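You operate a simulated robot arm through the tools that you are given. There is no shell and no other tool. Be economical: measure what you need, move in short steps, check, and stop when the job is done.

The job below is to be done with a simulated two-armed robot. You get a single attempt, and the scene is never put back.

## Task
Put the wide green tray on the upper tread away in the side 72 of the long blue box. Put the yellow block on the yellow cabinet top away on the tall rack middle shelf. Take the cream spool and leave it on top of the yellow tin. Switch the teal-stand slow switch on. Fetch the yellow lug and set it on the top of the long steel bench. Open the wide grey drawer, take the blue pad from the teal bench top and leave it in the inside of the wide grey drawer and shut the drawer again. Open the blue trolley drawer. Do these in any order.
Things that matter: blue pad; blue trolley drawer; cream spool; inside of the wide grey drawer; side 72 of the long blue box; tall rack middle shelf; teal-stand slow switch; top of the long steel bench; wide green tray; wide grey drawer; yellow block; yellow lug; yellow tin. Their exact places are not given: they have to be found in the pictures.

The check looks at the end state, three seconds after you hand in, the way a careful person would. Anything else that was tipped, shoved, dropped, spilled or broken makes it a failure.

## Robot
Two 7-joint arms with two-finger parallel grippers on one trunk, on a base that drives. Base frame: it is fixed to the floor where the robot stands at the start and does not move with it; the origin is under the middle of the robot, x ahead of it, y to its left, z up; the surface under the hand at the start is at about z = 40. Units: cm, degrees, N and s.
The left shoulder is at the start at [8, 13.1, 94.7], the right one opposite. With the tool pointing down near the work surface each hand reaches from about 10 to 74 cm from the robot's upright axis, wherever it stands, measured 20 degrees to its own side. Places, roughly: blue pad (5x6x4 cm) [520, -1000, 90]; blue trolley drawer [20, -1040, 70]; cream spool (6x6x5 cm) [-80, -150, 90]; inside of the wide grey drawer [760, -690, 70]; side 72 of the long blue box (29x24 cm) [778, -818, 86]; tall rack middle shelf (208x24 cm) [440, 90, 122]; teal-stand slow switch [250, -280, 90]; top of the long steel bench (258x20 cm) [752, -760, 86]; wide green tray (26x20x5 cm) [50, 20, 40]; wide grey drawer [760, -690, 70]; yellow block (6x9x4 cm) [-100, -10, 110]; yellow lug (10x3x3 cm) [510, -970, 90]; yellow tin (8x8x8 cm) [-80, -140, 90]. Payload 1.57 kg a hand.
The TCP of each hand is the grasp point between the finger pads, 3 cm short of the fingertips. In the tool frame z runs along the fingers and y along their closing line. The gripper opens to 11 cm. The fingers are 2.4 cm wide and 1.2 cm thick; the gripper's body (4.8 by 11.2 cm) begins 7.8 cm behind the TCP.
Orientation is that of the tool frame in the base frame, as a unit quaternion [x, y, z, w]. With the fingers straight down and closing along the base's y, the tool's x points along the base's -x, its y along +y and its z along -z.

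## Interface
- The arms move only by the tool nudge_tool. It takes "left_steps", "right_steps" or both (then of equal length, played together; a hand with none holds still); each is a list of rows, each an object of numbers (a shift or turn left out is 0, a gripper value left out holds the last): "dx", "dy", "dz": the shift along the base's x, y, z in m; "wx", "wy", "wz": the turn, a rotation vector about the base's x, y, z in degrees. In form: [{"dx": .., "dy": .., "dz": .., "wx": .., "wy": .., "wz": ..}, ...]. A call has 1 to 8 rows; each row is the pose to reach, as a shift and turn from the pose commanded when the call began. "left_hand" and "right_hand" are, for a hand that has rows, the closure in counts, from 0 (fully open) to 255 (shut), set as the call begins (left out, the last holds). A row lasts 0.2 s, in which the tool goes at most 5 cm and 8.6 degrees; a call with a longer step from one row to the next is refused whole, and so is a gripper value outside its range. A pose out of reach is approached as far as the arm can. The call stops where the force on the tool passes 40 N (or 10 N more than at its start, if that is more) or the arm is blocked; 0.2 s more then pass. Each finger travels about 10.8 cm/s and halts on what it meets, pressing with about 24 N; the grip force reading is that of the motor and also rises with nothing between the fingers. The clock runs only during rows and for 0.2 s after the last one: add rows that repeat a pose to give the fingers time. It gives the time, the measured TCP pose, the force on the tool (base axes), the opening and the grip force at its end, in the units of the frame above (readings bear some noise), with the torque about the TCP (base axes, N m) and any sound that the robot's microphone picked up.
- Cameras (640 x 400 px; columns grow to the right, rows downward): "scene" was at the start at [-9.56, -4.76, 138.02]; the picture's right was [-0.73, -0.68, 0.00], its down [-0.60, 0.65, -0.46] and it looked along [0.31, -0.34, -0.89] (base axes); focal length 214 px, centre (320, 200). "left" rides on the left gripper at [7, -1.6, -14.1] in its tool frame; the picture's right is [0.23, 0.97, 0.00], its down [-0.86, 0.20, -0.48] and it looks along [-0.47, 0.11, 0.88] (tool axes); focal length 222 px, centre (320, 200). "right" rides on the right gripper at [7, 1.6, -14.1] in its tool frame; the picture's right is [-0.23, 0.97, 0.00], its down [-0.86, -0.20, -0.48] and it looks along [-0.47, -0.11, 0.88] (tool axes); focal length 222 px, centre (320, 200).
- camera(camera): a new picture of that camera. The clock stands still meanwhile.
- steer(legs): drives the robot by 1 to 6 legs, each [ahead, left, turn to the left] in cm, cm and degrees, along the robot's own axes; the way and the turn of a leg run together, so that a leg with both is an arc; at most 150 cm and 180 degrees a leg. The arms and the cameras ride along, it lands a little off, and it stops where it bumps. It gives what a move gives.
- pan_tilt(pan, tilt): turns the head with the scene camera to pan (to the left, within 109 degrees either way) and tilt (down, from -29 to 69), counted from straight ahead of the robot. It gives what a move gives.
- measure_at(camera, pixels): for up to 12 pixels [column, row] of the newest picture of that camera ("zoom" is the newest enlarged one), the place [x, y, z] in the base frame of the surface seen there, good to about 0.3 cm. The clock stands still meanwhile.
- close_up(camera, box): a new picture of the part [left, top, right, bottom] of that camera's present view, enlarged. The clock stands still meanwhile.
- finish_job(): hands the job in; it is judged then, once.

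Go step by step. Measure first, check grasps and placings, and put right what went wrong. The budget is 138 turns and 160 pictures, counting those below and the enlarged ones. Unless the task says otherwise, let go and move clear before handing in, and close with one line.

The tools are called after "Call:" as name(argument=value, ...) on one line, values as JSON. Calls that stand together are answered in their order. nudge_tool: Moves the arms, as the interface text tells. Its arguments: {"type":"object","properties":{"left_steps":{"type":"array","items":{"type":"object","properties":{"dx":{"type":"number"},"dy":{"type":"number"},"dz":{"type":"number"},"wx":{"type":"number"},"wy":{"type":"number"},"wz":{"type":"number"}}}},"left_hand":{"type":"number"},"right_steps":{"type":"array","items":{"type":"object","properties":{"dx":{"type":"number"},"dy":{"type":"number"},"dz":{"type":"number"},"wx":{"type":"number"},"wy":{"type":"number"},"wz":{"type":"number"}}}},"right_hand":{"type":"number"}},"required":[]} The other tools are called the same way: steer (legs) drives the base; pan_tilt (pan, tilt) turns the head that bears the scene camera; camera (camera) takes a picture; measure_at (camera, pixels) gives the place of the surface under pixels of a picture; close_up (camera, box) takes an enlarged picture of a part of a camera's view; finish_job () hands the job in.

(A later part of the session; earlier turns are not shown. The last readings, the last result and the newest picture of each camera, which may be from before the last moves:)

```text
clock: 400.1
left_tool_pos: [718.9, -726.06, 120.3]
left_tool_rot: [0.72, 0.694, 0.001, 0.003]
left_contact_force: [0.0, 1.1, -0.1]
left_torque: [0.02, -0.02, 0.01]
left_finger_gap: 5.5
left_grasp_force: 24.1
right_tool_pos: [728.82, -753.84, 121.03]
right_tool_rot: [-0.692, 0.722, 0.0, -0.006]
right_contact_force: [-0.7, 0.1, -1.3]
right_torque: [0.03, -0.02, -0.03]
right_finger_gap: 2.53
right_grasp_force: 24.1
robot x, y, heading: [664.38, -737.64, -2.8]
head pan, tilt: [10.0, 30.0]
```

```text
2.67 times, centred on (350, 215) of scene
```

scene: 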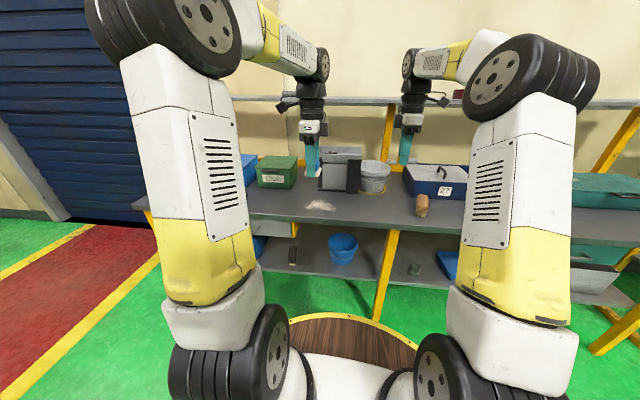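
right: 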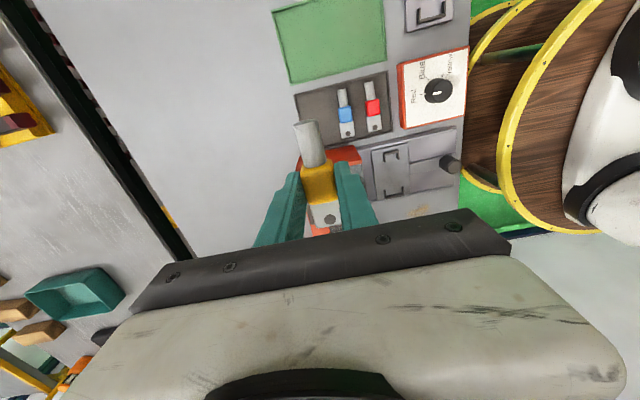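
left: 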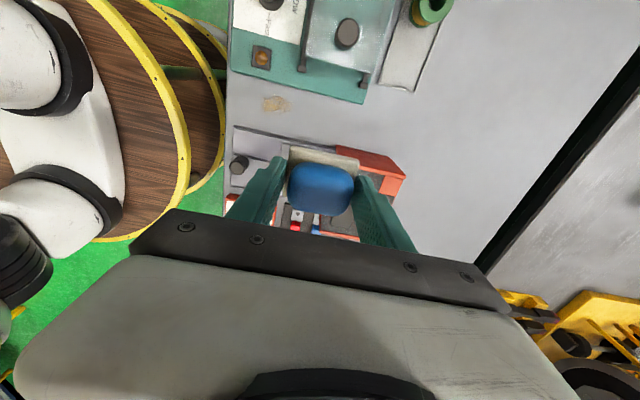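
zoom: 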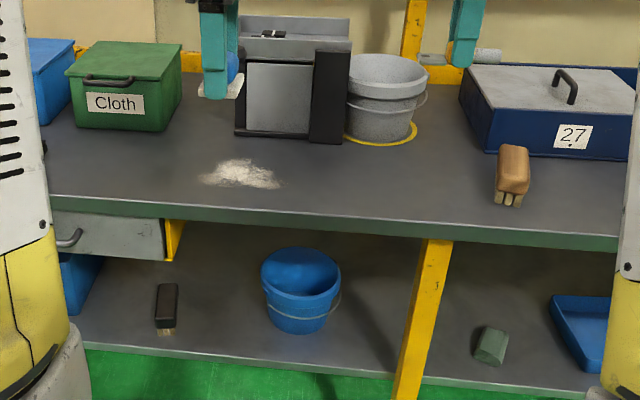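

The strip at (751,−752) is free. Moving up 22 cm and lowering the lug there.

Call:
steer(legs=[[0, 0, 2.7], [22, 0, 0]])

Call:
nudge_tool(right_steps=[{"dz": -0.045}, {"dz": -0.09}, {"dz": -0.135}, {"dz": -0.18}, {"dz": -0.22}, {"dz": -0.26}, {"dz": -0.29}, {"dz": -0.305}])

Call:
camera(camera="right")

```text
clock: 402.2
left_tool_pos: [740.24, -723.97, 120.3]
left_tool_rot: [0.705, 0.709, 0.002, 0.004]
left_contact_force: [0.0, -1.0, -0.4]
left_torque: [-0.03, -0.03, 0.01]
left_finger_gap: 5.5
left_grasp_force: 23.8
right_tool_pos: [751.27, -751.13, 121.02]
right_tool_rot: [0.708, -0.706, 0.001, 0.006]
right_contact_force: [-0.5, 0.6, -0.2]
right_torque: [0.01, 0.0, -0.03]
right_finger_gap: 2.52
right_grasp_force: 24.5
robot x, y, heading: [685.76, -737.62, -0.4]
head pan, tilt: [10.0, 30.0]
```

```text
clock: 404.0
left_tool_pos: [740.24, -723.85, 120.36]
left_tool_rot: [0.705, 0.709, 0.002, 0.003]
left_contact_force: [0.6, 0.6, -0.5]
left_torque: [0.02, 0.02, 0.0]
left_finger_gap: 5.5
left_grasp_force: 23.7
right_tool_pos: [751.44, -751.2, 90.32]
right_tool_rot: [0.708, -0.707, 0.001, 0.006]
right_contact_force: [0.4, -0.6, -1.4]
right_torque: [0.01, 0.01, 0.01]
right_finger_gap: 2.52
right_grasp_force: 23.4
robot x, y, heading: [686.26, -737.63, -0.4]
head pan, tilt: [10.0, 30.0]
```

```text
46 pictures are left
```

right: 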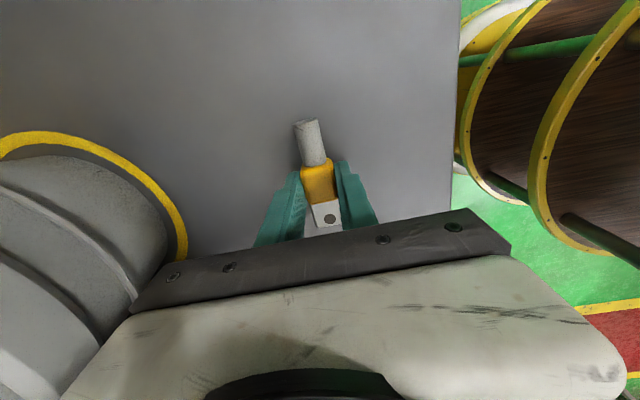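

Call:
nudge_tool(right_steps=[{"dz": -0.003}, {"dz": -0.006}, {"dz": -0.008}, {"dz": -0.008}])

```text
clock: 405.0
left_tool_pos: [740.24, -723.92, 120.35]
left_tool_rot: [0.705, 0.709, 0.002, 0.003]
left_contact_force: [0.3, 0.5, -0.4]
left_torque: [0.02, 0.01, 0.0]
left_finger_gap: 5.52
left_grasp_force: 24.2
right_tool_pos: [751.35, -751.22, 89.61]
right_tool_rot: [-0.707, 0.707, 0.0, -0.007]
right_contact_force: [0.0, -1.2, -0.4]
right_torque: [0.01, 0.02, -0.01]
right_finger_gap: 2.52
right_grasp_force: 24.3
robot x, y, heading: [686.12, -737.67, -0.5]
head pan, tilt: [10.0, 30.0]
```

Call:
nudge_tool(right_steps=[{"dz": -0.002}, {"dz": -0.004}, {"dz": -0.004}])

Call:
close_up(camera="right", box=[220, 90, 420, 250])

```text
clock: 405.8
left_tool_pos: [740.15, -723.91, 120.24]
left_tool_rot: [0.705, 0.709, 0.002, 0.003]
left_contact_force: [-0.4, -0.3, -0.9]
left_torque: [0.01, -0.02, -0.02]
left_finger_gap: 5.52
left_grasp_force: 24.2
right_tool_pos: [751.27, -751.21, 89.29]
right_tool_rot: [0.708, -0.707, 0.002, 0.005]
right_contact_force: [-0.6, 0.3, -0.8]
right_torque: [-0.01, 0.0, -0.01]
right_finger_gap: 2.51
right_grasp_force: 23.8
robot x, y, heading: [686.23, -738.08, -0.3]
head pan, tilt: [10.0, 30.0]
```

```text
2.50 times, centred on (320, 170) of right
```

zoom: 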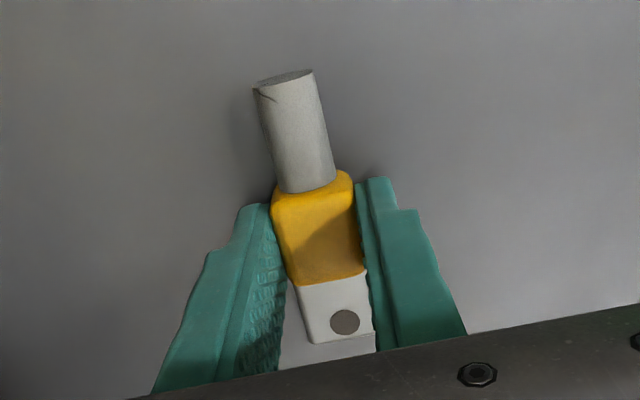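

The lug is within a couple of mm of the bench; lowering a hair, releasing and lifting off.

Call:
nudge_tool(right_steps=[{"dz": -0.002}, {"dz": -0.002}])

Call:
nudge_tool(right_steps=[{}, {}, {"dz": 0.03}, {"dz": 0.07}, {"dz": 0.11}, {"dz": 0.15}, {"dz": 0.19, "dx": -0.02}, {"dz": 0.22, "dx": -0.05}], right_hand=140)

Call:
camera(camera="right")

```text
clock: 406.4
left_tool_pos: [740.17, -723.77, 120.26]
left_tool_rot: [0.706, 0.709, 0.003, 0.004]
left_contact_force: [1.0, -0.4, 0.1]
left_torque: [0.04, 0.02, -0.04]
left_finger_gap: 5.52
left_grasp_force: 23.8
right_tool_pos: [751.28, -751.2, 89.12]
right_tool_rot: [-0.707, 0.707, -0.001, -0.005]
right_contact_force: [-5.9, -1.6, 18.0]
right_torque: [0.16, 0.0, 0.04]
right_finger_gap: 2.51
right_grasp_force: 23.5
robot x, y, heading: [686.09, -737.78, -0.2]
head pan, tilt: [10.0, 30.0]
```

```text
clock: 408.2
left_tool_pos: [740.26, -723.85, 120.31]
left_tool_rot: [0.706, 0.709, 0.001, 0.003]
left_contact_force: [0.4, -0.8, -0.6]
left_torque: [0.02, 0.03, -0.01]
left_finger_gap: 5.52
left_grasp_force: 24.1
right_tool_pos: [746.29, -751.33, 111.06]
right_tool_rot: [0.708, -0.706, 0.0, 0.007]
right_contact_force: [1.1, -0.2, -0.4]
right_torque: [0.05, -0.01, 0.01]
right_finger_gap: 4.95
right_grasp_force: 0.1
robot x, y, heading: [686.25, -738.07, -0.3]
head pan, tilt: [10.0, 30.0]
```

```text
44 pictures are left
```

right: 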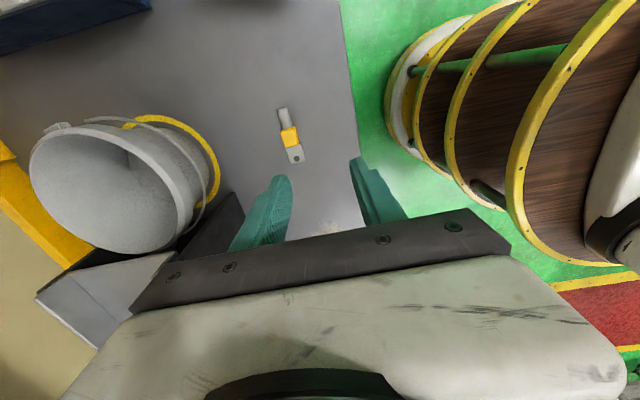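

The lug lies on the bench strip. Now the drawer: backing off and shifting left to face it.

Call:
steer(legs=[[-20, 0, 0], [0, 58, 0]])

Call:
pan_tilt(pan=-5, tilt=38)

Call:
camera(camera="scene")

Call:
close_up(camera="scene", box=[220, 120, 440, 290])

```text
clock: 412.7
left_tool_pos: [720.64, -665.79, 120.36]
left_tool_rot: [0.704, 0.71, 0.003, 0.003]
left_contact_force: [0.0, 0.5, -1.3]
left_torque: [-0.02, -0.01, -0.01]
left_finger_gap: 5.51
left_grasp_force: 23.5
right_tool_pos: [726.75, -693.26, 111.06]
right_tool_rot: [0.708, -0.706, 0.002, 0.007]
right_contact_force: [-0.8, 0.8, -0.1]
right_torque: [0.03, 0.03, 0.0]
right_finger_gap: 4.94
right_grasp_force: 0.0
robot x, y, heading: [666.59, -679.68, 0.0]
head pan, tilt: [10.0, 30.0]
```

```text
clock: 413.4
left_tool_pos: [720.64, -665.82, 120.41]
left_tool_rot: [0.705, 0.71, 0.002, 0.003]
left_contact_force: [-0.2, -0.4, -0.4]
left_torque: [-0.01, 0.02, 0.0]
left_finger_gap: 5.5
left_grasp_force: 24.3
right_tool_pos: [726.61, -693.18, 111.06]
right_tool_rot: [0.708, -0.706, 0.001, 0.006]
right_contact_force: [0.0, 0.4, -0.6]
right_torque: [0.03, -0.01, 0.01]
right_finger_gap: 4.93
right_grasp_force: 0.2
robot x, y, heading: [666.49, -679.73, -0.3]
head pan, tilt: [-5.0, 38.0]
```

```text
43 pictures are left
```

scene: 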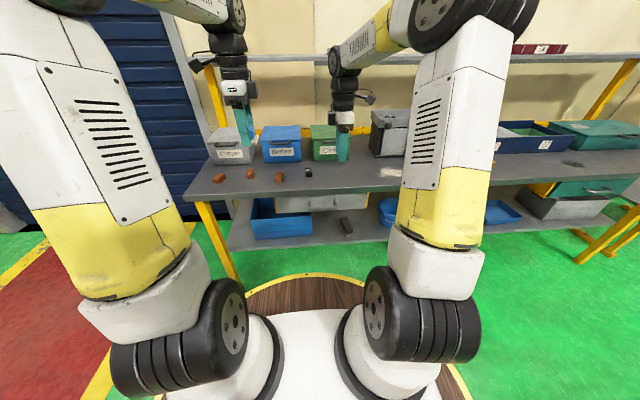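

```text
2.35 times, centred on (330, 205) of scene
```

zoom: 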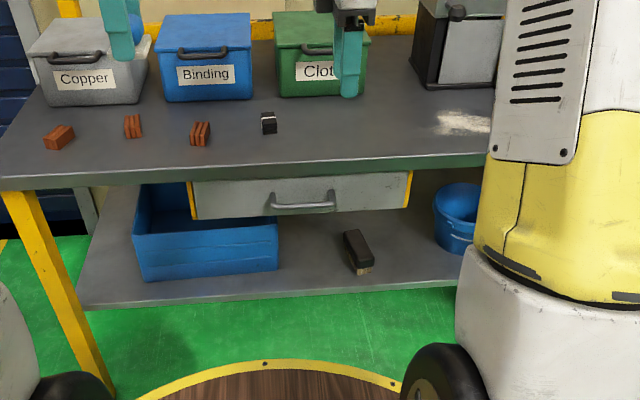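

Call:
measure_at(camera="zoom", pixels=[[303, 206], [275, 196], [331, 194], [280, 205], [325, 205], [250, 195], [360, 185], [200, 215], [408, 200], [300, 190], [310, 175], [303, 212]])

Call:
close_up(camera="scene", box=[270, 170, 370, 230])

```text
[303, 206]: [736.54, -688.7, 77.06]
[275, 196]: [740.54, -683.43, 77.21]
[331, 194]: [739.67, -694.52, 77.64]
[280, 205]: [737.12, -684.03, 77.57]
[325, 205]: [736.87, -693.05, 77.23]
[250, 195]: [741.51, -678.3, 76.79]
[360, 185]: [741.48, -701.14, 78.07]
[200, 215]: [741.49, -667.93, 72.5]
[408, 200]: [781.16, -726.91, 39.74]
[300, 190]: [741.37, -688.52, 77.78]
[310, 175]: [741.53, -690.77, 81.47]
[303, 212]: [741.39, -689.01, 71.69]
```

```text
6.40 times, centred on (320, 200) of scene
```

zoom: 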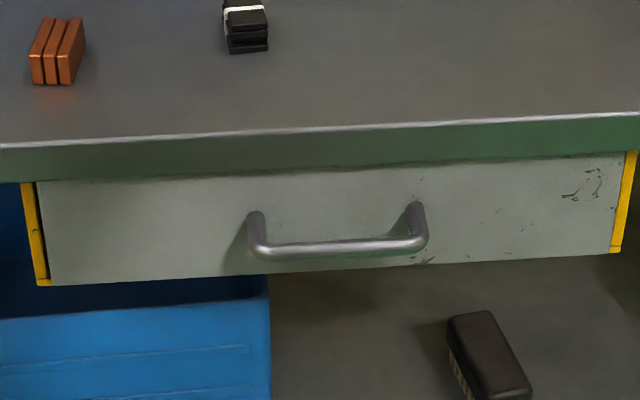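

The handle bar runs y −684..−694 at x≈737, z≈77.1 on the grey front (x 741.4). I'll pitch the right hand 68° forward and bring it before the handle.

Call:
nudge_tool(right_steps=[{"dy": 0.005, "dz": -0.038, "wy": -8.5}, {"dy": 0.01, "dz": -0.076, "wy": -17}, {"dy": 0.016, "dz": -0.114, "wy": -25.5}, {"dy": 0.021, "dz": -0.152, "wy": -34}, {"dy": 0.026, "dz": -0.19, "wy": -42.5}, {"dy": 0.032, "dz": -0.228, "wy": -51}, {"dy": 0.037, "dz": -0.266, "wy": -59.5}, {"dy": 0.042, "dz": -0.303, "wy": -68}], right_hand=162)

Call:
camera(camera="right")

Call:
close_up(camera="scene", box=[240, 120, 440, 260])

```text
clock: 415.2
left_tool_pos: [720.51, -665.81, 120.34]
left_tool_rot: [0.704, 0.71, 0.002, 0.003]
left_contact_force: [0.8, -0.3, -1.1]
left_torque: [0.02, -0.03, 0.0]
left_finger_gap: 5.52
left_grasp_force: 24.1
right_tool_pos: [726.64, -689.19, 80.7]
right_tool_rot: [-0.586, 0.588, -0.399, 0.389]
right_contact_force: [0.7, 1.2, 0.3]
right_torque: [0.01, -0.03, -0.02]
right_finger_gap: 4.01
right_grasp_force: 0.0
robot x, y, heading: [666.84, -679.46, -0.3]
head pan, tilt: [-5.0, 38.0]
```

```text
40 pictures are left
```

right: 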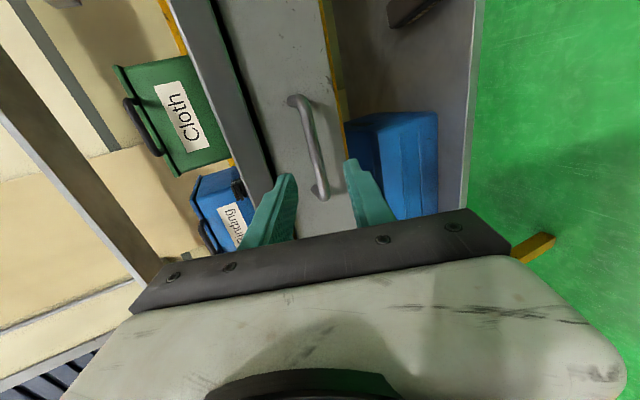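

```text
2.86 times, centred on (340, 190) of scene
```

zoom: 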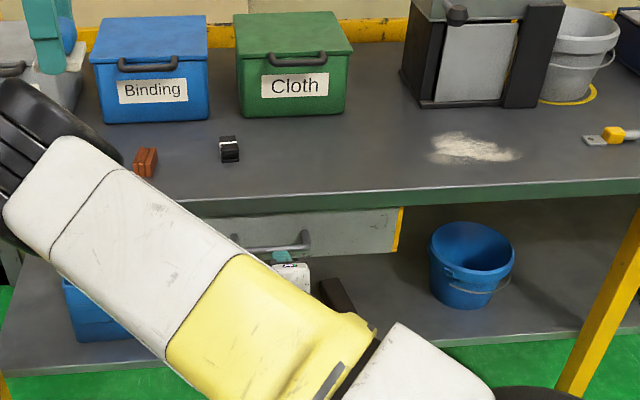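

Call:
measure_at(camera="right", pixels=[[308, 130], [313, 150], [318, 170], [303, 130], [315, 130], [285, 120], [250, 150]])

Call:
nudge_tool(right_steps=[{"dx": 0.03, "dz": -0.011}, {"dx": 0.06, "dz": -0.024}, {"dx": 0.08, "dz": -0.032}])

Call:
camera(camera="right")

```text
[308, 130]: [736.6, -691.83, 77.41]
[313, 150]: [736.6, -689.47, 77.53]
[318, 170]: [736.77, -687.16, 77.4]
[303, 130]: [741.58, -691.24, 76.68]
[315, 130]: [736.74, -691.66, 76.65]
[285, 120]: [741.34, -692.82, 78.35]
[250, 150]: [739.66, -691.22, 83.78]
```

```text
clock: 416.0
left_tool_pos: [720.54, -665.64, 120.37]
left_tool_rot: [0.704, 0.71, 0.002, 0.003]
left_contact_force: [0.1, 0.2, -0.6]
left_torque: [0.0, -0.01, -0.02]
left_finger_gap: 5.52
left_grasp_force: 24.1
right_tool_pos: [734.86, -689.14, 77.54]
right_tool_rot: [-0.587, 0.589, -0.397, 0.389]
right_contact_force: [-0.3, -0.1, 1.1]
right_torque: [0.0, -0.01, 0.02]
right_finger_gap: 4.02
right_grasp_force: 0.1
robot x, y, heading: [666.08, -679.2, -0.0]
head pan, tilt: [-5.0, 38.0]
```

```text
38 pictures are left
```

right: 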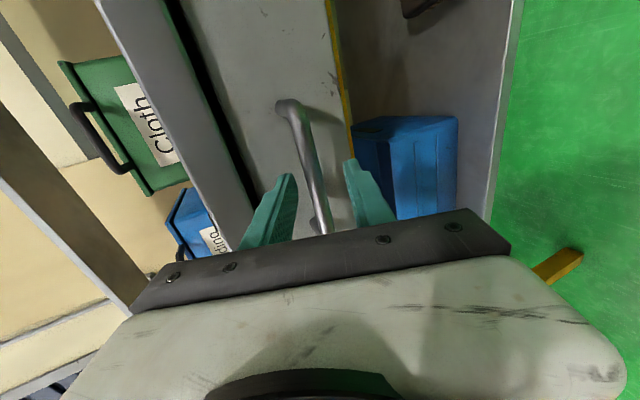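

Handle lies between the fingers; moving in 1.4 cm and closing, then reversing the base to pull.

Call:
nudge_tool(right_steps=[{"dx": 0.014, "dz": -0.005}, {"dx": 0.014, "dz": -0.005}])

Call:
nudge_tool(right_steps=[{}, {}, {}, {}], right_hand=255)

Call:
steer(legs=[[-12, 0, 0]])

Call:
close_up(camera="scene", box=[220, 110, 440, 260])

```text
clock: 416.6
left_tool_pos: [720.68, -665.74, 120.28]
left_tool_rot: [0.704, 0.71, 0.002, 0.003]
left_contact_force: [-0.3, -0.4, -0.3]
left_torque: [0.02, 0.0, 0.02]
left_finger_gap: 5.5
left_grasp_force: 23.6
right_tool_pos: [735.98, -689.15, 77.11]
right_tool_rot: [-0.586, 0.589, -0.397, 0.39]
right_contact_force: [0.4, -1.1, -1.0]
right_torque: [0.0, 0.0, 0.05]
right_finger_gap: 4.0
right_grasp_force: 0.0
robot x, y, heading: [666.56, -679.86, -0.4]
head pan, tilt: [-5.0, 38.0]
```

```text
clock: 417.6
left_tool_pos: [720.43, -665.84, 120.49]
left_tool_rot: [0.705, 0.71, 0.002, 0.003]
left_contact_force: [-0.2, -0.4, -0.1]
left_torque: [0.03, -0.04, 0.0]
left_finger_gap: 5.51
left_grasp_force: 23.8
right_tool_pos: [736.12, -689.11, 77.61]
right_tool_rot: [-0.585, 0.587, -0.399, 0.392]
right_contact_force: [3.6, 0.4, 37.9]
right_torque: [0.09, -0.45, -0.59]
right_finger_gap: 1.38
right_grasp_force: 30.2
robot x, y, heading: [666.7, -679.67, -0.1]
head pan, tilt: [-5.0, 38.0]
```

```text
clock: 418.9
left_tool_pos: [708.46, -665.69, 120.45]
left_tool_rot: [0.704, 0.711, 0.002, 0.004]
left_contact_force: [0.1, 0.6, -0.6]
left_torque: [-0.02, 0.01, -0.01]
left_finger_gap: 5.53
left_grasp_force: 24.4
right_tool_pos: [724.04, -689.03, 77.37]
right_tool_rot: [-0.585, 0.587, -0.399, 0.392]
right_contact_force: [0.6, -2.5, 40.7]
right_torque: [0.29, -0.45, -0.08]
right_finger_gap: 1.39
right_grasp_force: 29.6
robot x, y, heading: [654.43, -679.7, -0.2]
head pan, tilt: [-5.0, 38.0]
```

```text
2.67 times, centred on (330, 185) of scene
```

zoom: 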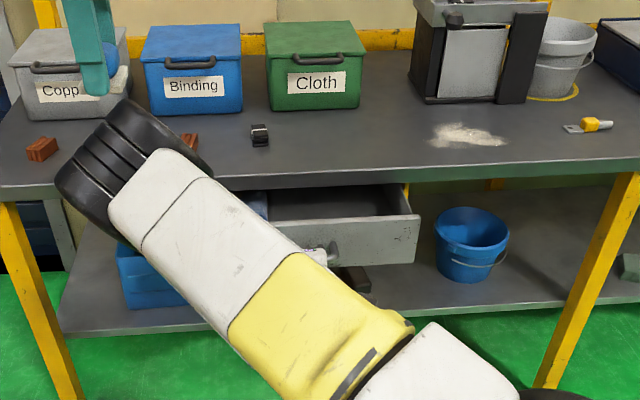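

The drawer is opening (12 cm). Relieving the vertical load a little and pulling another 12 cm.

Call:
nudge_tool(right_steps=[{"dz": 0.004}, {"dz": 0.004}])

Call:
steer(legs=[[-12, 0, 0]])

Call:
camera(camera="scene")

```text
clock: 419.5
left_tool_pos: [708.59, -665.76, 120.23]
left_tool_rot: [0.704, 0.71, 0.0, 0.003]
left_contact_force: [-0.5, -0.2, -1.0]
left_torque: [0.0, 0.01, -0.01]
left_finger_gap: 5.52
left_grasp_force: 23.8
right_tool_pos: [724.07, -689.2, 77.4]
right_tool_rot: [-0.587, 0.588, -0.397, 0.39]
right_contact_force: [-1.2, 3.6, -21.9]
right_torque: [0.38, 0.25, -0.23]
right_finger_gap: 1.4
right_grasp_force: 29.8
robot x, y, heading: [654.76, -679.68, -0.0]
head pan, tilt: [-5.0, 38.0]
```

```text
clock: 420.8
left_tool_pos: [697.38, -665.72, 120.37]
left_tool_rot: [0.705, 0.709, 0.003, 0.003]
left_contact_force: [0.6, 0.5, -1.2]
left_torque: [0.01, -0.01, 0.06]
left_finger_gap: 5.52
left_grasp_force: 24.1
right_tool_pos: [712.7, -689.17, 77.48]
right_tool_rot: [-0.587, 0.588, -0.397, 0.39]
right_contact_force: [0.9, 0.2, -0.2]
right_torque: [0.2, 0.01, -0.27]
right_finger_gap: 1.37
right_grasp_force: 30.3
robot x, y, heading: [642.97, -679.68, -0.6]
head pan, tilt: [-5.0, 38.0]
stopped in leg 1: the force on the tool passed its limit at 40 N (the readings are from after the stop); the commanded pose is now the measured one
```

```text
36 pictures are left
```

scene: 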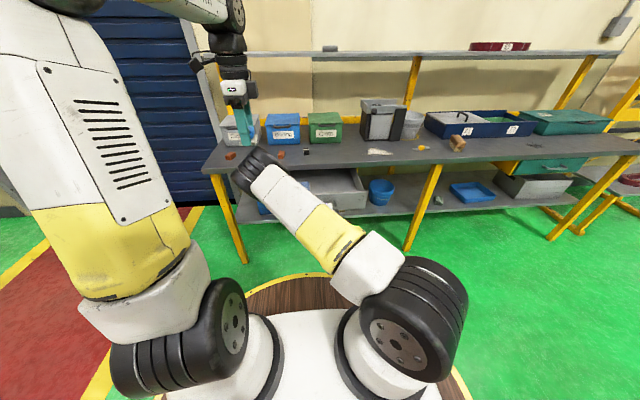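

The drawer is out to its stop (~23 cm). Releasing the handle and retracting the right arm up and level, so the left hand has room.

Call:
nudge_tool(right_steps=[{}, {}, {"dx": -0.045, "dz": 0.018}, {"dx": -0.09, "dz": 0.036}, {"dx": -0.11, "dz": 0.075}, {"dx": -0.12, "dz": 0.12}, {"dx": -0.12, "dz": 0.165}, {"dx": -0.12, "dz": 0.21}], right_hand=150)

Call:
nudge_tool(right_steps=[{"dz": 0.02, "dy": -0.01, "wy": 8.5}, {"dz": 0.04, "dy": -0.02, "wy": 17}, {"dz": 0.06, "dy": -0.03, "wy": 25.5}, {"dz": 0.08, "dy": -0.04, "wy": 34}, {"dz": 0.1, "dy": -0.05, "wy": 42.5}, {"dz": 0.12, "dy": -0.06, "wy": 51}, {"dz": 0.14, "dy": -0.07, "wy": 59.5}, {"dz": 0.16, "dy": -0.08, "wy": 68}])

Call:
camera(camera="scene")

Call:
camera(camera="left")

```text
clock: 422.6
left_tool_pos: [697.38, -665.84, 120.25]
left_tool_rot: [0.704, 0.71, 0.001, 0.003]
left_contact_force: [-0.8, -0.5, -1.1]
left_torque: [-0.03, 0.05, 0.01]
left_finger_gap: 5.48
left_grasp_force: 24.7
right_tool_pos: [701.76, -688.65, 98.33]
right_tool_rot: [-0.587, 0.589, -0.397, 0.389]
right_contact_force: [0.5, -0.4, 0.6]
right_torque: [-0.01, 0.0, 0.02]
right_finger_gap: 4.55
right_grasp_force: 0.0
right hand out of reach, approached as far as the arm can: row 7, 8
robot x, y, heading: [643.34, -679.35, -0.1]
head pan, tilt: [-5.0, 38.0]
```

```text
clock: 424.4
left_tool_pos: [697.35, -665.74, 120.36]
left_tool_rot: [0.705, 0.71, 0.001, 0.003]
left_contact_force: [0.7, 1.0, -0.9]
left_torque: [-0.04, -0.02, 0.0]
left_finger_gap: 5.49
left_grasp_force: 24.8
right_tool_pos: [701.78, -696.9, 114.47]
right_tool_rot: [0.708, -0.706, 0.0, 0.006]
right_contact_force: [-0.1, 0.1, -0.1]
right_torque: [0.0, -0.01, -0.02]
right_finger_gap: 4.53
right_grasp_force: 0.0
robot x, y, heading: [643.25, -679.76, -0.3]
head pan, tilt: [-5.0, 38.0]
```

```text
35 pictures are left
```

scene: 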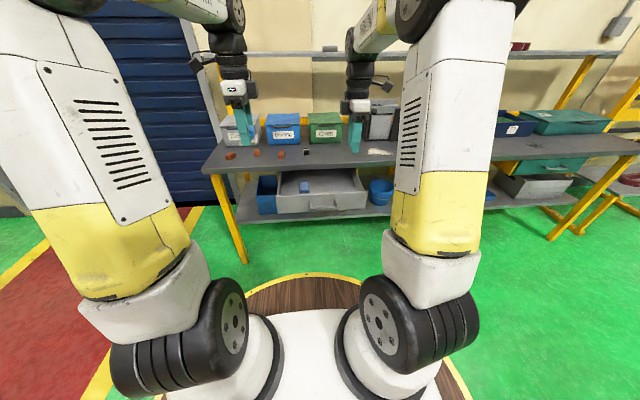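

```text
34 pictures are left
```

left: 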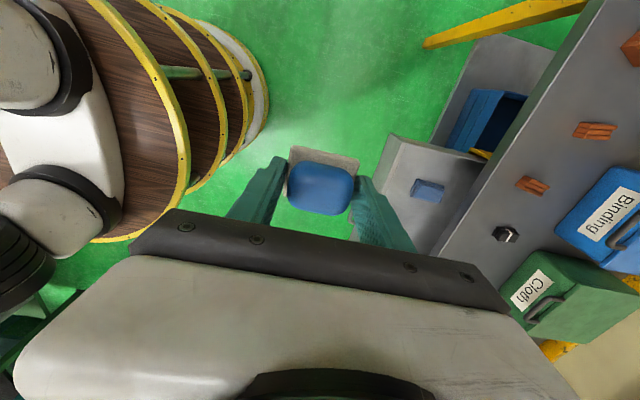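

Call:
measure_at(camera="left", pixels=[[428, 190], [412, 188], [443, 192], [420, 230], [405, 215], [385, 140], [392, 150], [450, 215], [435, 238], [480, 175], [400, 195]])

Call:
close_up(camera="scene", box=[250, 140, 410, 240])

Call:
measure_at(camera="zoom", pixels=[[120, 200], [450, 190], [400, 165], [330, 165], [220, 190], [300, 250], [350, 180], [380, 200]])

```text
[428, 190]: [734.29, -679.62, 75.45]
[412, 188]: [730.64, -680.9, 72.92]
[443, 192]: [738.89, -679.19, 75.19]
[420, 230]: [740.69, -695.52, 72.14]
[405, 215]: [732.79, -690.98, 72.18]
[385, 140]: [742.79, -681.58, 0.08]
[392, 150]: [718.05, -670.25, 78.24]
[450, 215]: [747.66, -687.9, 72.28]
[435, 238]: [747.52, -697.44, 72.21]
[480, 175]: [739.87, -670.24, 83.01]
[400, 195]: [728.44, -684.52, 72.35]
```

```text
4.00 times, centred on (330, 190) of scene
```

zoom: 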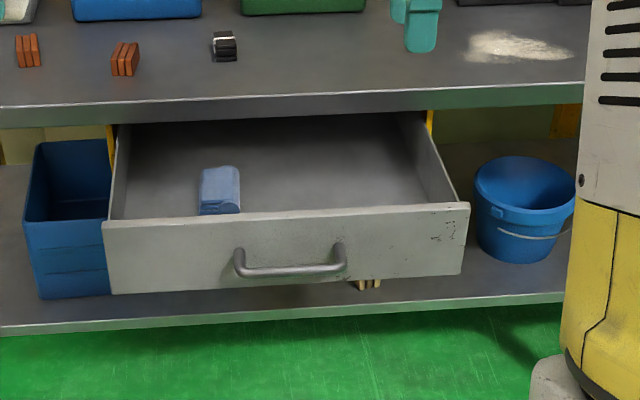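

```text
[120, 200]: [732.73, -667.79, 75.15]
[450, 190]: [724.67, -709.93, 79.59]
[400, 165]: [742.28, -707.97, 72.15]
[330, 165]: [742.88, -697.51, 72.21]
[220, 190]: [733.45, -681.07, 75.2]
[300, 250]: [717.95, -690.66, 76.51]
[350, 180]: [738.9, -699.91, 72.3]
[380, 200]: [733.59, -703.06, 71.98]
```

Drawer floor z≈72.2 with a blue brick at (735,−680); I'll put the pad at (729,−697). Driving in and across first.

Call:
steer(legs=[[18, -22, 0]])

```text
clock: 426.3
left_tool_pos: [715.17, -687.97, 120.43]
left_tool_rot: [0.706, 0.708, 0.002, 0.002]
left_contact_force: [-0.8, -0.5, -0.5]
left_torque: [-0.01, 0.0, -0.01]
left_finger_gap: 5.52
left_grasp_force: 23.9
right_tool_pos: [719.59, -719.03, 114.49]
right_tool_rot: [0.707, -0.707, 0.0, 0.006]
right_contact_force: [0.7, -0.6, 0.3]
right_torque: [-0.01, 0.02, 0.0]
right_finger_gap: 4.54
right_grasp_force: 0.0
robot x, y, heading: [661.34, -701.76, -0.7]
head pan, tilt: [-5.0, 38.0]
```

Call:
nudge_tool(left_steps=[{"dx": 0.0345, "dy": -0.0225, "dz": -0.02}, {"dx": 0.069, "dy": -0.045, "dz": -0.04}, {"dx": 0.1035, "dy": -0.0675, "dz": -0.06}, {"dx": 0.138, "dy": -0.09, "dz": -0.08}, {"dx": 0.138, "dy": -0.09, "dz": -0.128}, {"dx": 0.138, "dy": -0.09, "dz": -0.176}, {"dx": 0.138, "dy": -0.09, "dz": -0.224}, {"dx": 0.138, "dy": -0.09, "dz": -0.27}])

Call:
nudge_tool(left_steps=[{"dz": -0.04}, {"dz": -0.08}, {"dz": -0.12}, {"dz": -0.145}, {"dz": -0.163}, {"dz": -0.168}, {"dz": -0.168}])

Call:
camera(camera="left")

```text
clock: 428.1
left_tool_pos: [728.89, -696.8, 93.15]
left_tool_rot: [0.706, 0.708, 0.003, 0.004]
left_contact_force: [-0.6, -1.0, -0.2]
left_torque: [0.0, -0.02, 0.01]
left_finger_gap: 5.49
left_grasp_force: 24.1
right_tool_pos: [719.47, -719.04, 114.5]
right_tool_rot: [-0.707, 0.707, -0.001, -0.006]
right_contact_force: [-0.6, -0.5, 0.1]
right_torque: [0.01, 0.01, 0.0]
right_finger_gap: 4.54
right_grasp_force: 0.1
robot x, y, heading: [660.96, -701.77, -0.4]
head pan, tilt: [-5.0, 38.0]
```

```text
clock: 429.7
left_tool_pos: [728.83, -696.96, 76.46]
left_tool_rot: [0.706, 0.708, 0.002, 0.003]
left_contact_force: [-0.3, -1.3, -1.0]
left_torque: [0.02, 0.01, 0.01]
left_finger_gap: 5.52
left_grasp_force: 23.9
right_tool_pos: [719.59, -719.09, 114.49]
right_tool_rot: [-0.707, 0.707, -0.001, -0.005]
right_contact_force: [-0.2, -0.6, -0.1]
right_torque: [0.0, 0.0, 0.0]
right_finger_gap: 4.54
right_grasp_force: 0.2
robot x, y, heading: [661.12, -701.75, -0.4]
head pan, tilt: [-5.0, 38.0]
```

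```text
32 pictures are left
```

left: 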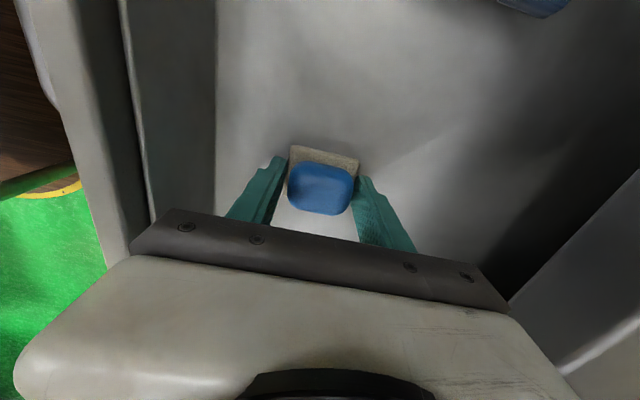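

Call:
nudge_tool(left_steps=[{"dz": -0.004}, {"dz": -0.007}, {"dz": -0.0085}, {"dz": -0.0085}])

Call:
nudge_tool(left_steps=[{}, {}, {"dz": 0.03}, {"dz": 0.07}, {"dz": 0.115}, {"dz": 0.16}, {"dz": 0.205}, {"dz": 0.25}], left_hand=80)

Call:
camera(camera="left")

```text
clock: 430.7
left_tool_pos: [729.04, -697.0, 75.72]
left_tool_rot: [0.706, 0.708, 0.002, 0.003]
left_contact_force: [-0.3, -0.7, 0.3]
left_torque: [0.0, -0.02, -0.01]
left_finger_gap: 5.49
left_grasp_force: 23.8
right_tool_pos: [719.66, -719.06, 114.58]
right_tool_rot: [-0.707, 0.707, 0.0, -0.006]
right_contact_force: [-0.5, -0.7, 0.0]
right_torque: [-0.01, -0.04, -0.02]
right_finger_gap: 4.54
right_grasp_force: 0.0
robot x, y, heading: [660.86, -701.72, -0.5]
head pan, tilt: [-5.0, 38.0]
```

```text
clock: 432.5
left_tool_pos: [729.02, -696.66, 100.75]
left_tool_rot: [0.706, 0.708, 0.001, 0.003]
left_contact_force: [0.5, -0.1, -0.9]
left_torque: [0.03, 0.01, -0.01]
left_finger_gap: 7.56
left_grasp_force: 0.0
right_tool_pos: [719.49, -719.03, 114.46]
right_tool_rot: [0.707, -0.707, 0.0, 0.005]
right_contact_force: [0.3, 0.2, -0.4]
right_torque: [-0.01, 0.03, -0.02]
right_finger_gap: 4.52
right_grasp_force: 0.0
robot x, y, heading: [661.44, -701.53, -0.6]
head pan, tilt: [-5.0, 38.0]
```

```text
31 pictures are left
```

left: 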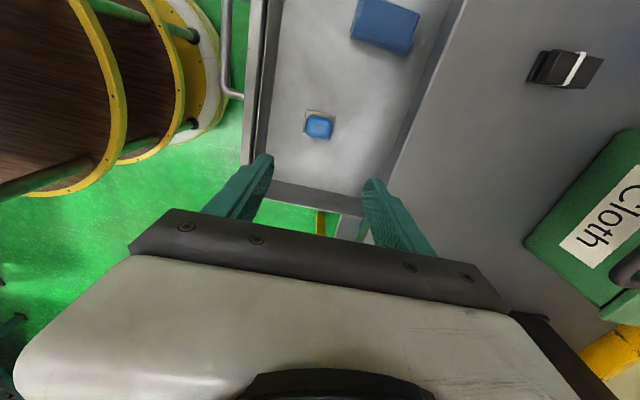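

The pad is in the drawer. To shut it, I'll back the base 20 cm, close and pitch the left hand forward, lower it before the drawer front right of the handle, and push.

Call:
steer(legs=[[-20, 0, 0]])

Call:
nudge_tool(left_steps=[{"dy": -0.007, "wy": -8.5}, {"dy": -0.014, "wy": -17}, {"dy": -0.021, "wy": -25.5}, {"dy": -0.028, "wy": -34}, {"dy": -0.035, "wy": -42.5}, {"dy": -0.035, "wy": -51, "dz": -0.03}, {"dy": -0.035, "wy": -51, "dz": -0.075}, {"dy": -0.035, "wy": -51, "dz": -0.12}], left_hand=255)

Call:
nudge_tool(left_steps=[{"dz": -0.04}, {"dz": -0.08}, {"dz": -0.1}])

Call:
camera(camera="left")

Call:
camera(camera="scene")

```text
clock: 434.1
left_tool_pos: [708.53, -696.06, 100.72]
left_tool_rot: [0.704, 0.71, 0.002, 0.002]
left_contact_force: [0.3, 0.2, 0.0]
left_torque: [0.02, -0.02, 0.03]
left_finger_gap: 7.54
left_grasp_force: 0.0
right_tool_pos: [699.28, -718.73, 114.55]
right_tool_rot: [0.71, -0.704, 0.001, 0.006]
right_contact_force: [0.1, 0.8, -0.5]
right_torque: [0.02, 0.03, 0.01]
right_finger_gap: 4.53
right_grasp_force: 0.2
robot x, y, heading: [640.53, -701.58, 0.1]
head pan, tilt: [-5.0, 38.0]
```

```text
clock: 435.9
left_tool_pos: [708.37, -699.73, 88.66]
left_tool_rot: [0.635, 0.638, 0.305, 0.31]
left_contact_force: [0.8, 0.9, -0.8]
left_torque: [0.02, 0.01, 0.0]
left_finger_gap: 0.02
left_grasp_force: 20.6
right_tool_pos: [699.04, -718.37, 114.35]
right_tool_rot: [0.711, -0.703, -0.001, 0.006]
right_contact_force: [0.3, 0.3, -0.3]
right_torque: [-0.01, -0.07, -0.01]
right_finger_gap: 4.52
right_grasp_force: 0.1
robot x, y, heading: [640.5, -701.75, -0.0]
head pan, tilt: [-5.0, 38.0]
```

```text
clock: 436.8
left_tool_pos: [708.26, -699.84, 78.59]
left_tool_rot: [0.634, 0.64, 0.305, 0.309]
left_contact_force: [0.0, -0.6, -0.2]
left_torque: [0.0, -0.04, 0.0]
left_finger_gap: 0.0
left_grasp_force: 20.9
right_tool_pos: [699.2, -718.63, 114.55]
right_tool_rot: [0.71, -0.704, 0.0, 0.006]
right_contact_force: [-0.6, 0.1, -0.5]
right_torque: [0.02, -0.02, 0.0]
right_finger_gap: 4.52
right_grasp_force: 0.0
robot x, y, heading: [640.48, -701.5, 0.1]
head pan, tilt: [-5.0, 38.0]
```

```text
30 pictures are left
```

left: 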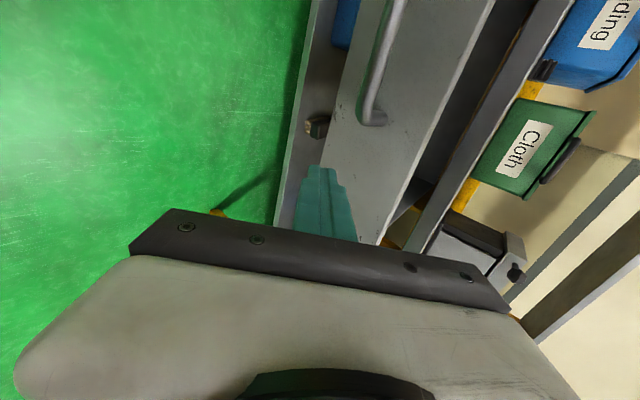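

```text
29 pictures are left
```

scene: 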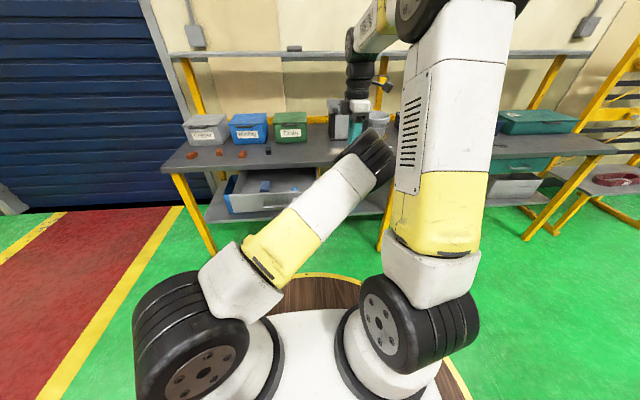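

Fist is before the front plate, right of the handle. Pushing by driving forward.

Call:
steer(legs=[[7, 0, 0], [22, 0, 0]])

Call:
camera(camera="left")

```text
clock: 439.1
left_tool_pos: [738.1, -699.82, 78.6]
left_tool_rot: [0.635, 0.64, 0.304, 0.309]
left_contact_force: [-0.2, -0.3, 0.1]
left_torque: [-0.01, -0.02, -0.01]
left_finger_gap: 0.0
left_grasp_force: 21.4
right_tool_pos: [729.12, -718.76, 114.44]
right_tool_rot: [0.709, -0.705, 0.002, 0.005]
right_contact_force: [-0.3, -0.4, -0.6]
right_torque: [0.03, 0.03, -0.01]
right_finger_gap: 4.54
right_grasp_force: 0.0
robot x, y, heading: [670.27, -701.52, 0.1]
head pan, tilt: [-5.0, 38.0]
```

```text
28 pictures are left
```

left: 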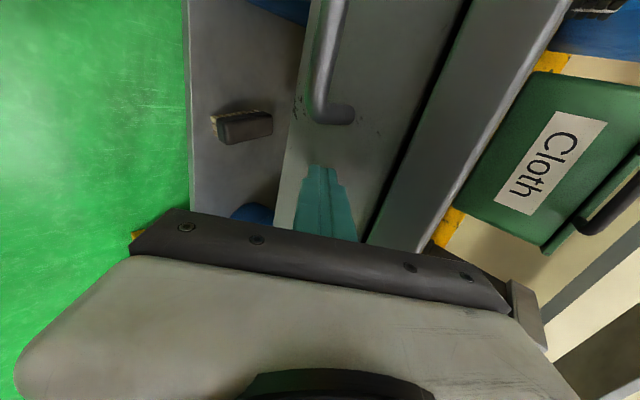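

Call:
measure_at(camera="left", pixels=[[380, 100], [350, 150], [400, 60], [310, 60], [450, 60]])

Call:
nudge_tool(left_steps=[{"dx": 0.008}, {"dx": 0.016}, {"dx": 0.024}, {"dx": 0.024}])

Call:
camera(camera="left")

Call:
measure_at(camera="left", pixels=[[380, 100], [350, 150], [400, 60], [310, 60], [450, 60]])

```text
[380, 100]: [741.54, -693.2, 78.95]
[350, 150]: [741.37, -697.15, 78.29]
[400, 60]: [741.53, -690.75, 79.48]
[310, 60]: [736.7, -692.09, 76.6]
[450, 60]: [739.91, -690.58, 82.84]
```

```text
clock: 439.6
left_tool_pos: [738.45, -699.91, 78.67]
left_tool_rot: [0.635, 0.64, 0.305, 0.307]
left_contact_force: [-22.0, 1.2, 16.4]
left_torque: [-0.02, -0.26, -0.09]
left_finger_gap: 0.0
left_grasp_force: 20.6
right_tool_pos: [728.89, -718.67, 114.54]
right_tool_rot: [0.71, -0.705, 0.001, 0.006]
right_contact_force: [0.3, 0.3, 0.5]
right_torque: [0.02, 0.01, 0.0]
right_finger_gap: 4.53
right_grasp_force: 0.1
robot x, y, heading: [670.05, -701.6, -0.0]
head pan, tilt: [-5.0, 38.0]
stopped in row 2 (left hand): the force on the tool passed its limit at 53 N (the readings are from after the stop); the commanded pose is now the measured one
```

```text
27 pictures are left
```

left: 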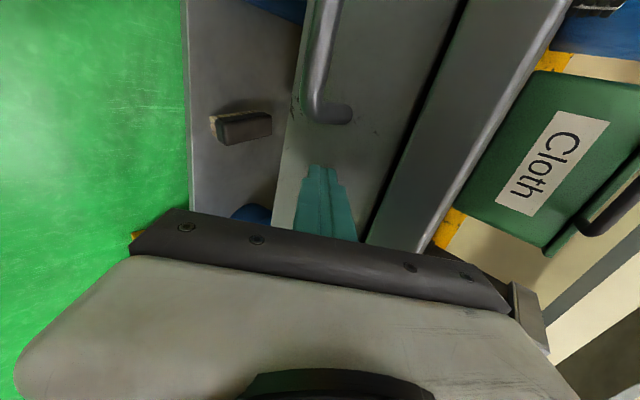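

```text
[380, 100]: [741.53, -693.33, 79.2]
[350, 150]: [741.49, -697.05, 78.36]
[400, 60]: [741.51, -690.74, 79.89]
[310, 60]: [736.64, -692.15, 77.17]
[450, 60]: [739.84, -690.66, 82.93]
```

The drawer is shut (front back at x 741.5). I'll back off, level the left hand, and head for the blue trolley via the red lane.

Call:
steer(legs=[[-28, 0, 0]])

Call:
nudge_tool(left_steps=[{"dz": 0.045}, {"dz": 0.09, "wy": 8.5}, {"dz": 0.135, "wy": 17}, {"dz": 0.18, "wy": 25.5}, {"dz": 0.22, "wy": 34}, {"dz": 0.26, "wy": 42.5}, {"dz": 0.3, "wy": 51}, {"dz": 0.34, "wy": 51}], left_hand=150)

Call:
steer(legs=[[0, 150, 0], [0, 45, 0], [0, 0, 180], [150, 0, 0], [120, 0, 0]])

Call:
pan_tilt(pan=55, tilt=18)

Call:
camera(camera="scene")

```text
clock: 441.5
left_tool_pos: [710.82, -700.18, 78.58]
left_tool_rot: [0.637, 0.639, 0.303, 0.307]
left_contact_force: [-0.3, 0.8, 0.6]
left_torque: [0.0, 0.03, -0.01]
left_finger_gap: 0.01
left_grasp_force: 21.0
right_tool_pos: [701.08, -718.86, 114.53]
right_tool_rot: [0.708, -0.707, 0.0, 0.005]
right_contact_force: [0.1, -0.2, -0.7]
right_torque: [0.04, 0.06, -0.04]
right_finger_gap: 4.52
right_grasp_force: 0.1
robot x, y, heading: [642.52, -701.07, -0.3]
head pan, tilt: [-5.0, 38.0]
```

```text
clock: 443.3
left_tool_pos: [710.47, -700.24, 112.92]
left_tool_rot: [0.706, 0.709, -0.001, 0.002]
left_contact_force: [0.1, -0.1, 0.3]
left_torque: [0.01, -0.02, 0.02]
left_finger_gap: 4.52
left_grasp_force: 0.0
right_tool_pos: [701.14, -718.82, 114.56]
right_tool_rot: [0.708, -0.706, 0.001, 0.006]
right_contact_force: [0.6, 0.2, -1.1]
right_torque: [-0.02, 0.0, 0.02]
right_finger_gap: 4.54
right_grasp_force: 0.1
robot x, y, heading: [642.84, -701.4, -0.1]
head pan, tilt: [-5.0, 38.0]
```

```text
clock: 473.2
left_tool_pos: [302.27, -523.79, 112.89]
left_tool_rot: [0.725, -0.689, -0.002, 0.0]
left_contact_force: [0.0, -0.1, 0.3]
left_torque: [-0.01, 0.03, 0.01]
left_finger_gap: 4.53
left_grasp_force: 0.2
right_tool_pos: [310.69, -504.72, 114.53]
right_tool_rot: [0.691, 0.723, 0.006, -0.001]
right_contact_force: [0.2, -0.5, -0.9]
right_torque: [0.0, 0.05, 0.02]
right_finger_gap: 4.55
right_grasp_force: 0.1
robot x, y, heading: [370.28, -519.16, -177.7]
head pan, tilt: [-5.0, 38.0]
```

```text
clock: 474.5
left_tool_pos: [302.06, -523.82, 112.89]
left_tool_rot: [0.725, -0.689, -0.001, 0.0]
left_contact_force: [0.6, -0.1, 0.2]
left_torque: [0.0, 0.03, 0.0]
left_finger_gap: 4.55
left_grasp_force: 0.1
right_tool_pos: [310.71, -504.75, 114.45]
right_tool_rot: [0.69, 0.723, 0.006, -0.001]
right_contact_force: [0.2, 0.6, -0.1]
right_torque: [0.04, -0.02, -0.01]
right_finger_gap: 4.55
right_grasp_force: 0.1
robot x, y, heading: [369.46, -519.26, -177.6]
head pan, tilt: [55.0, 18.0]
```

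```text
26 pictures are left
```

scene: 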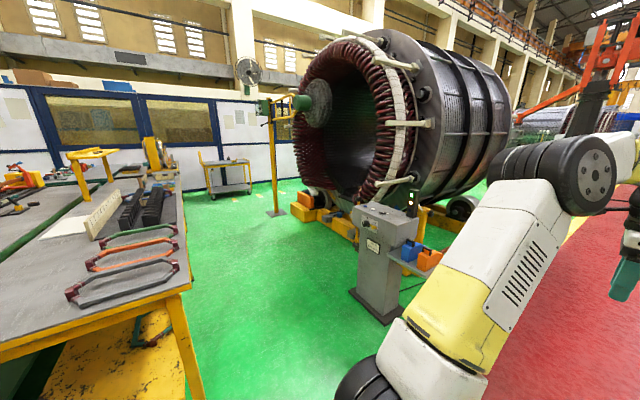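

Call:
measure_at(camera="scene", pixels=[[275, 214], [245, 193], [380, 320], [305, 212], [340, 235], [280, 175], [465, 205], [500, 170], [415, 120], [205, 395], [490, 60], [590, 120]])

Call:
pan_tilt(pan=5, tilt=12)

Call:
camera(camera="scene")

```text
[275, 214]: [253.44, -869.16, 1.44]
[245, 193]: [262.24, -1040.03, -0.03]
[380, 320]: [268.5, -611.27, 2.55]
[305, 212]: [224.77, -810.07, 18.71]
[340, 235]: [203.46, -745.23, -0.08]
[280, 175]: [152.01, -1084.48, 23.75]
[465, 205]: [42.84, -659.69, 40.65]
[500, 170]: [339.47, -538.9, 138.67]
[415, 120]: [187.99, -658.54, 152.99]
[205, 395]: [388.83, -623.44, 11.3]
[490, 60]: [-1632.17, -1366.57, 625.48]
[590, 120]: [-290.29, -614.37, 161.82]
```

```text
clock: 475.6
left_tool_pos: [302.3, -523.89, 112.78]
left_tool_rot: [0.725, -0.689, -0.002, -0.001]
left_contact_force: [0.1, 0.1, -0.5]
left_torque: [-0.02, 0.02, -0.01]
left_finger_gap: 4.53
left_grasp_force: 0.0
right_tool_pos: [310.72, -504.89, 114.49]
right_tool_rot: [0.69, 0.724, 0.006, -0.001]
right_contact_force: [-0.1, 0.6, 0.2]
right_torque: [0.01, 0.0, 0.01]
right_finger_gap: 4.55
right_grasp_force: 0.0
robot x, y, heading: [369.96, -519.86, -177.6]
head pan, tilt: [5.0, 12.0]
```

```text
25 pictures are left
```

scene: 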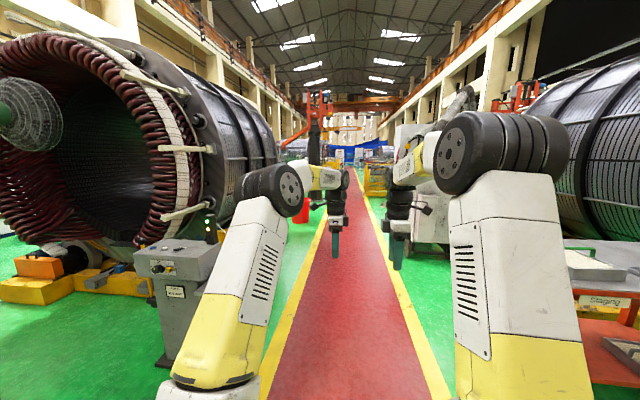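

Rotor 2 fills the middle; the aisle south of it (y −880..−1085) is open past the post at (253,−869). I'll go south at x≈335, then face west.

Call:
steer(legs=[[0, 0, 87.6], [0, -35, 0], [150, 0, 0], [150, 0, 0], [118, 0, 0], [0, 0, -90]])

Call:
pan_tilt(pan=12, tilt=15)

Call:
camera(camera="scene")

```text
clock: 504.9
left_tool_pos: [270.54, -939.3, 112.92]
left_tool_rot: [0.727, -0.686, -0.002, 0.0]
left_contact_force: [0.2, 0.0, 0.0]
left_torque: [-0.01, 0.03, -0.01]
left_finger_gap: 4.52
left_grasp_force: 0.0
right_tool_pos: [278.87, -920.19, 114.52]
right_tool_rot: [0.687, 0.726, 0.006, -0.001]
right_contact_force: [-0.8, -0.3, 0.1]
right_torque: [0.05, -0.01, 0.03]
right_finger_gap: 4.51
right_grasp_force: 0.0
robot x, y, heading: [338.54, -934.2, -177.3]
head pan, tilt: [5.0, 12.0]
```

```text
clock: 505.6
left_tool_pos: [270.45, -939.26, 112.9]
left_tool_rot: [0.728, -0.686, -0.002, 0.0]
left_contact_force: [0.0, -1.0, -0.2]
left_torque: [0.01, 0.0, 0.05]
left_finger_gap: 4.55
left_grasp_force: 0.0
right_tool_pos: [278.78, -920.14, 114.44]
right_tool_rot: [0.688, 0.726, 0.006, -0.001]
right_contact_force: [1.2, 0.2, -0.2]
right_torque: [0.01, 0.0, -0.04]
right_finger_gap: 4.52
right_grasp_force: 0.2
robot x, y, heading: [338.35, -934.38, -177.3]
head pan, tilt: [12.0, 15.0]
```

```text
24 pictures are left
```

scene: 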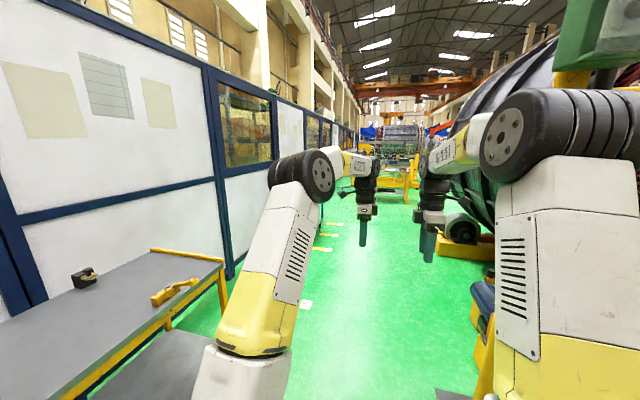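

Call:
measure_at(camera="scene", pixels=[[222, 262], [150, 340], [475, 300], [455, 392], [320, 250], [300, 305], [410, 200], [345, 200]])

Call:
close_up(camera="scene", box=[270, 110, 470, 250])

```text
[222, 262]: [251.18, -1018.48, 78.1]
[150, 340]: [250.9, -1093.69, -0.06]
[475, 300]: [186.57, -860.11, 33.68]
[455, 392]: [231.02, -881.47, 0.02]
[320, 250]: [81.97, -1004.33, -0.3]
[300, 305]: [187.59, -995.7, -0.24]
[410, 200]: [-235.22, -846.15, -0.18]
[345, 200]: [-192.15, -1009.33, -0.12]
```

```text
2.86 times, centred on (370, 180) of scene
```

zoom: 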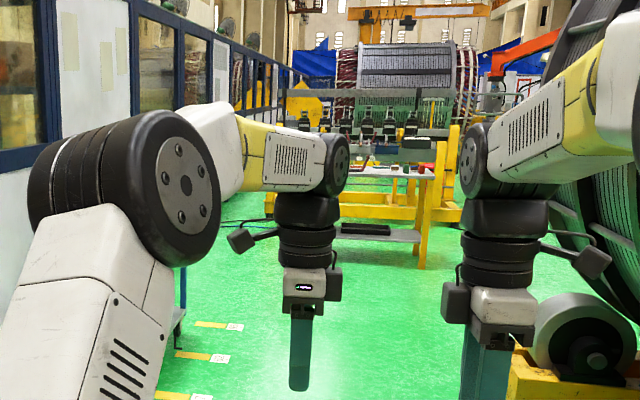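

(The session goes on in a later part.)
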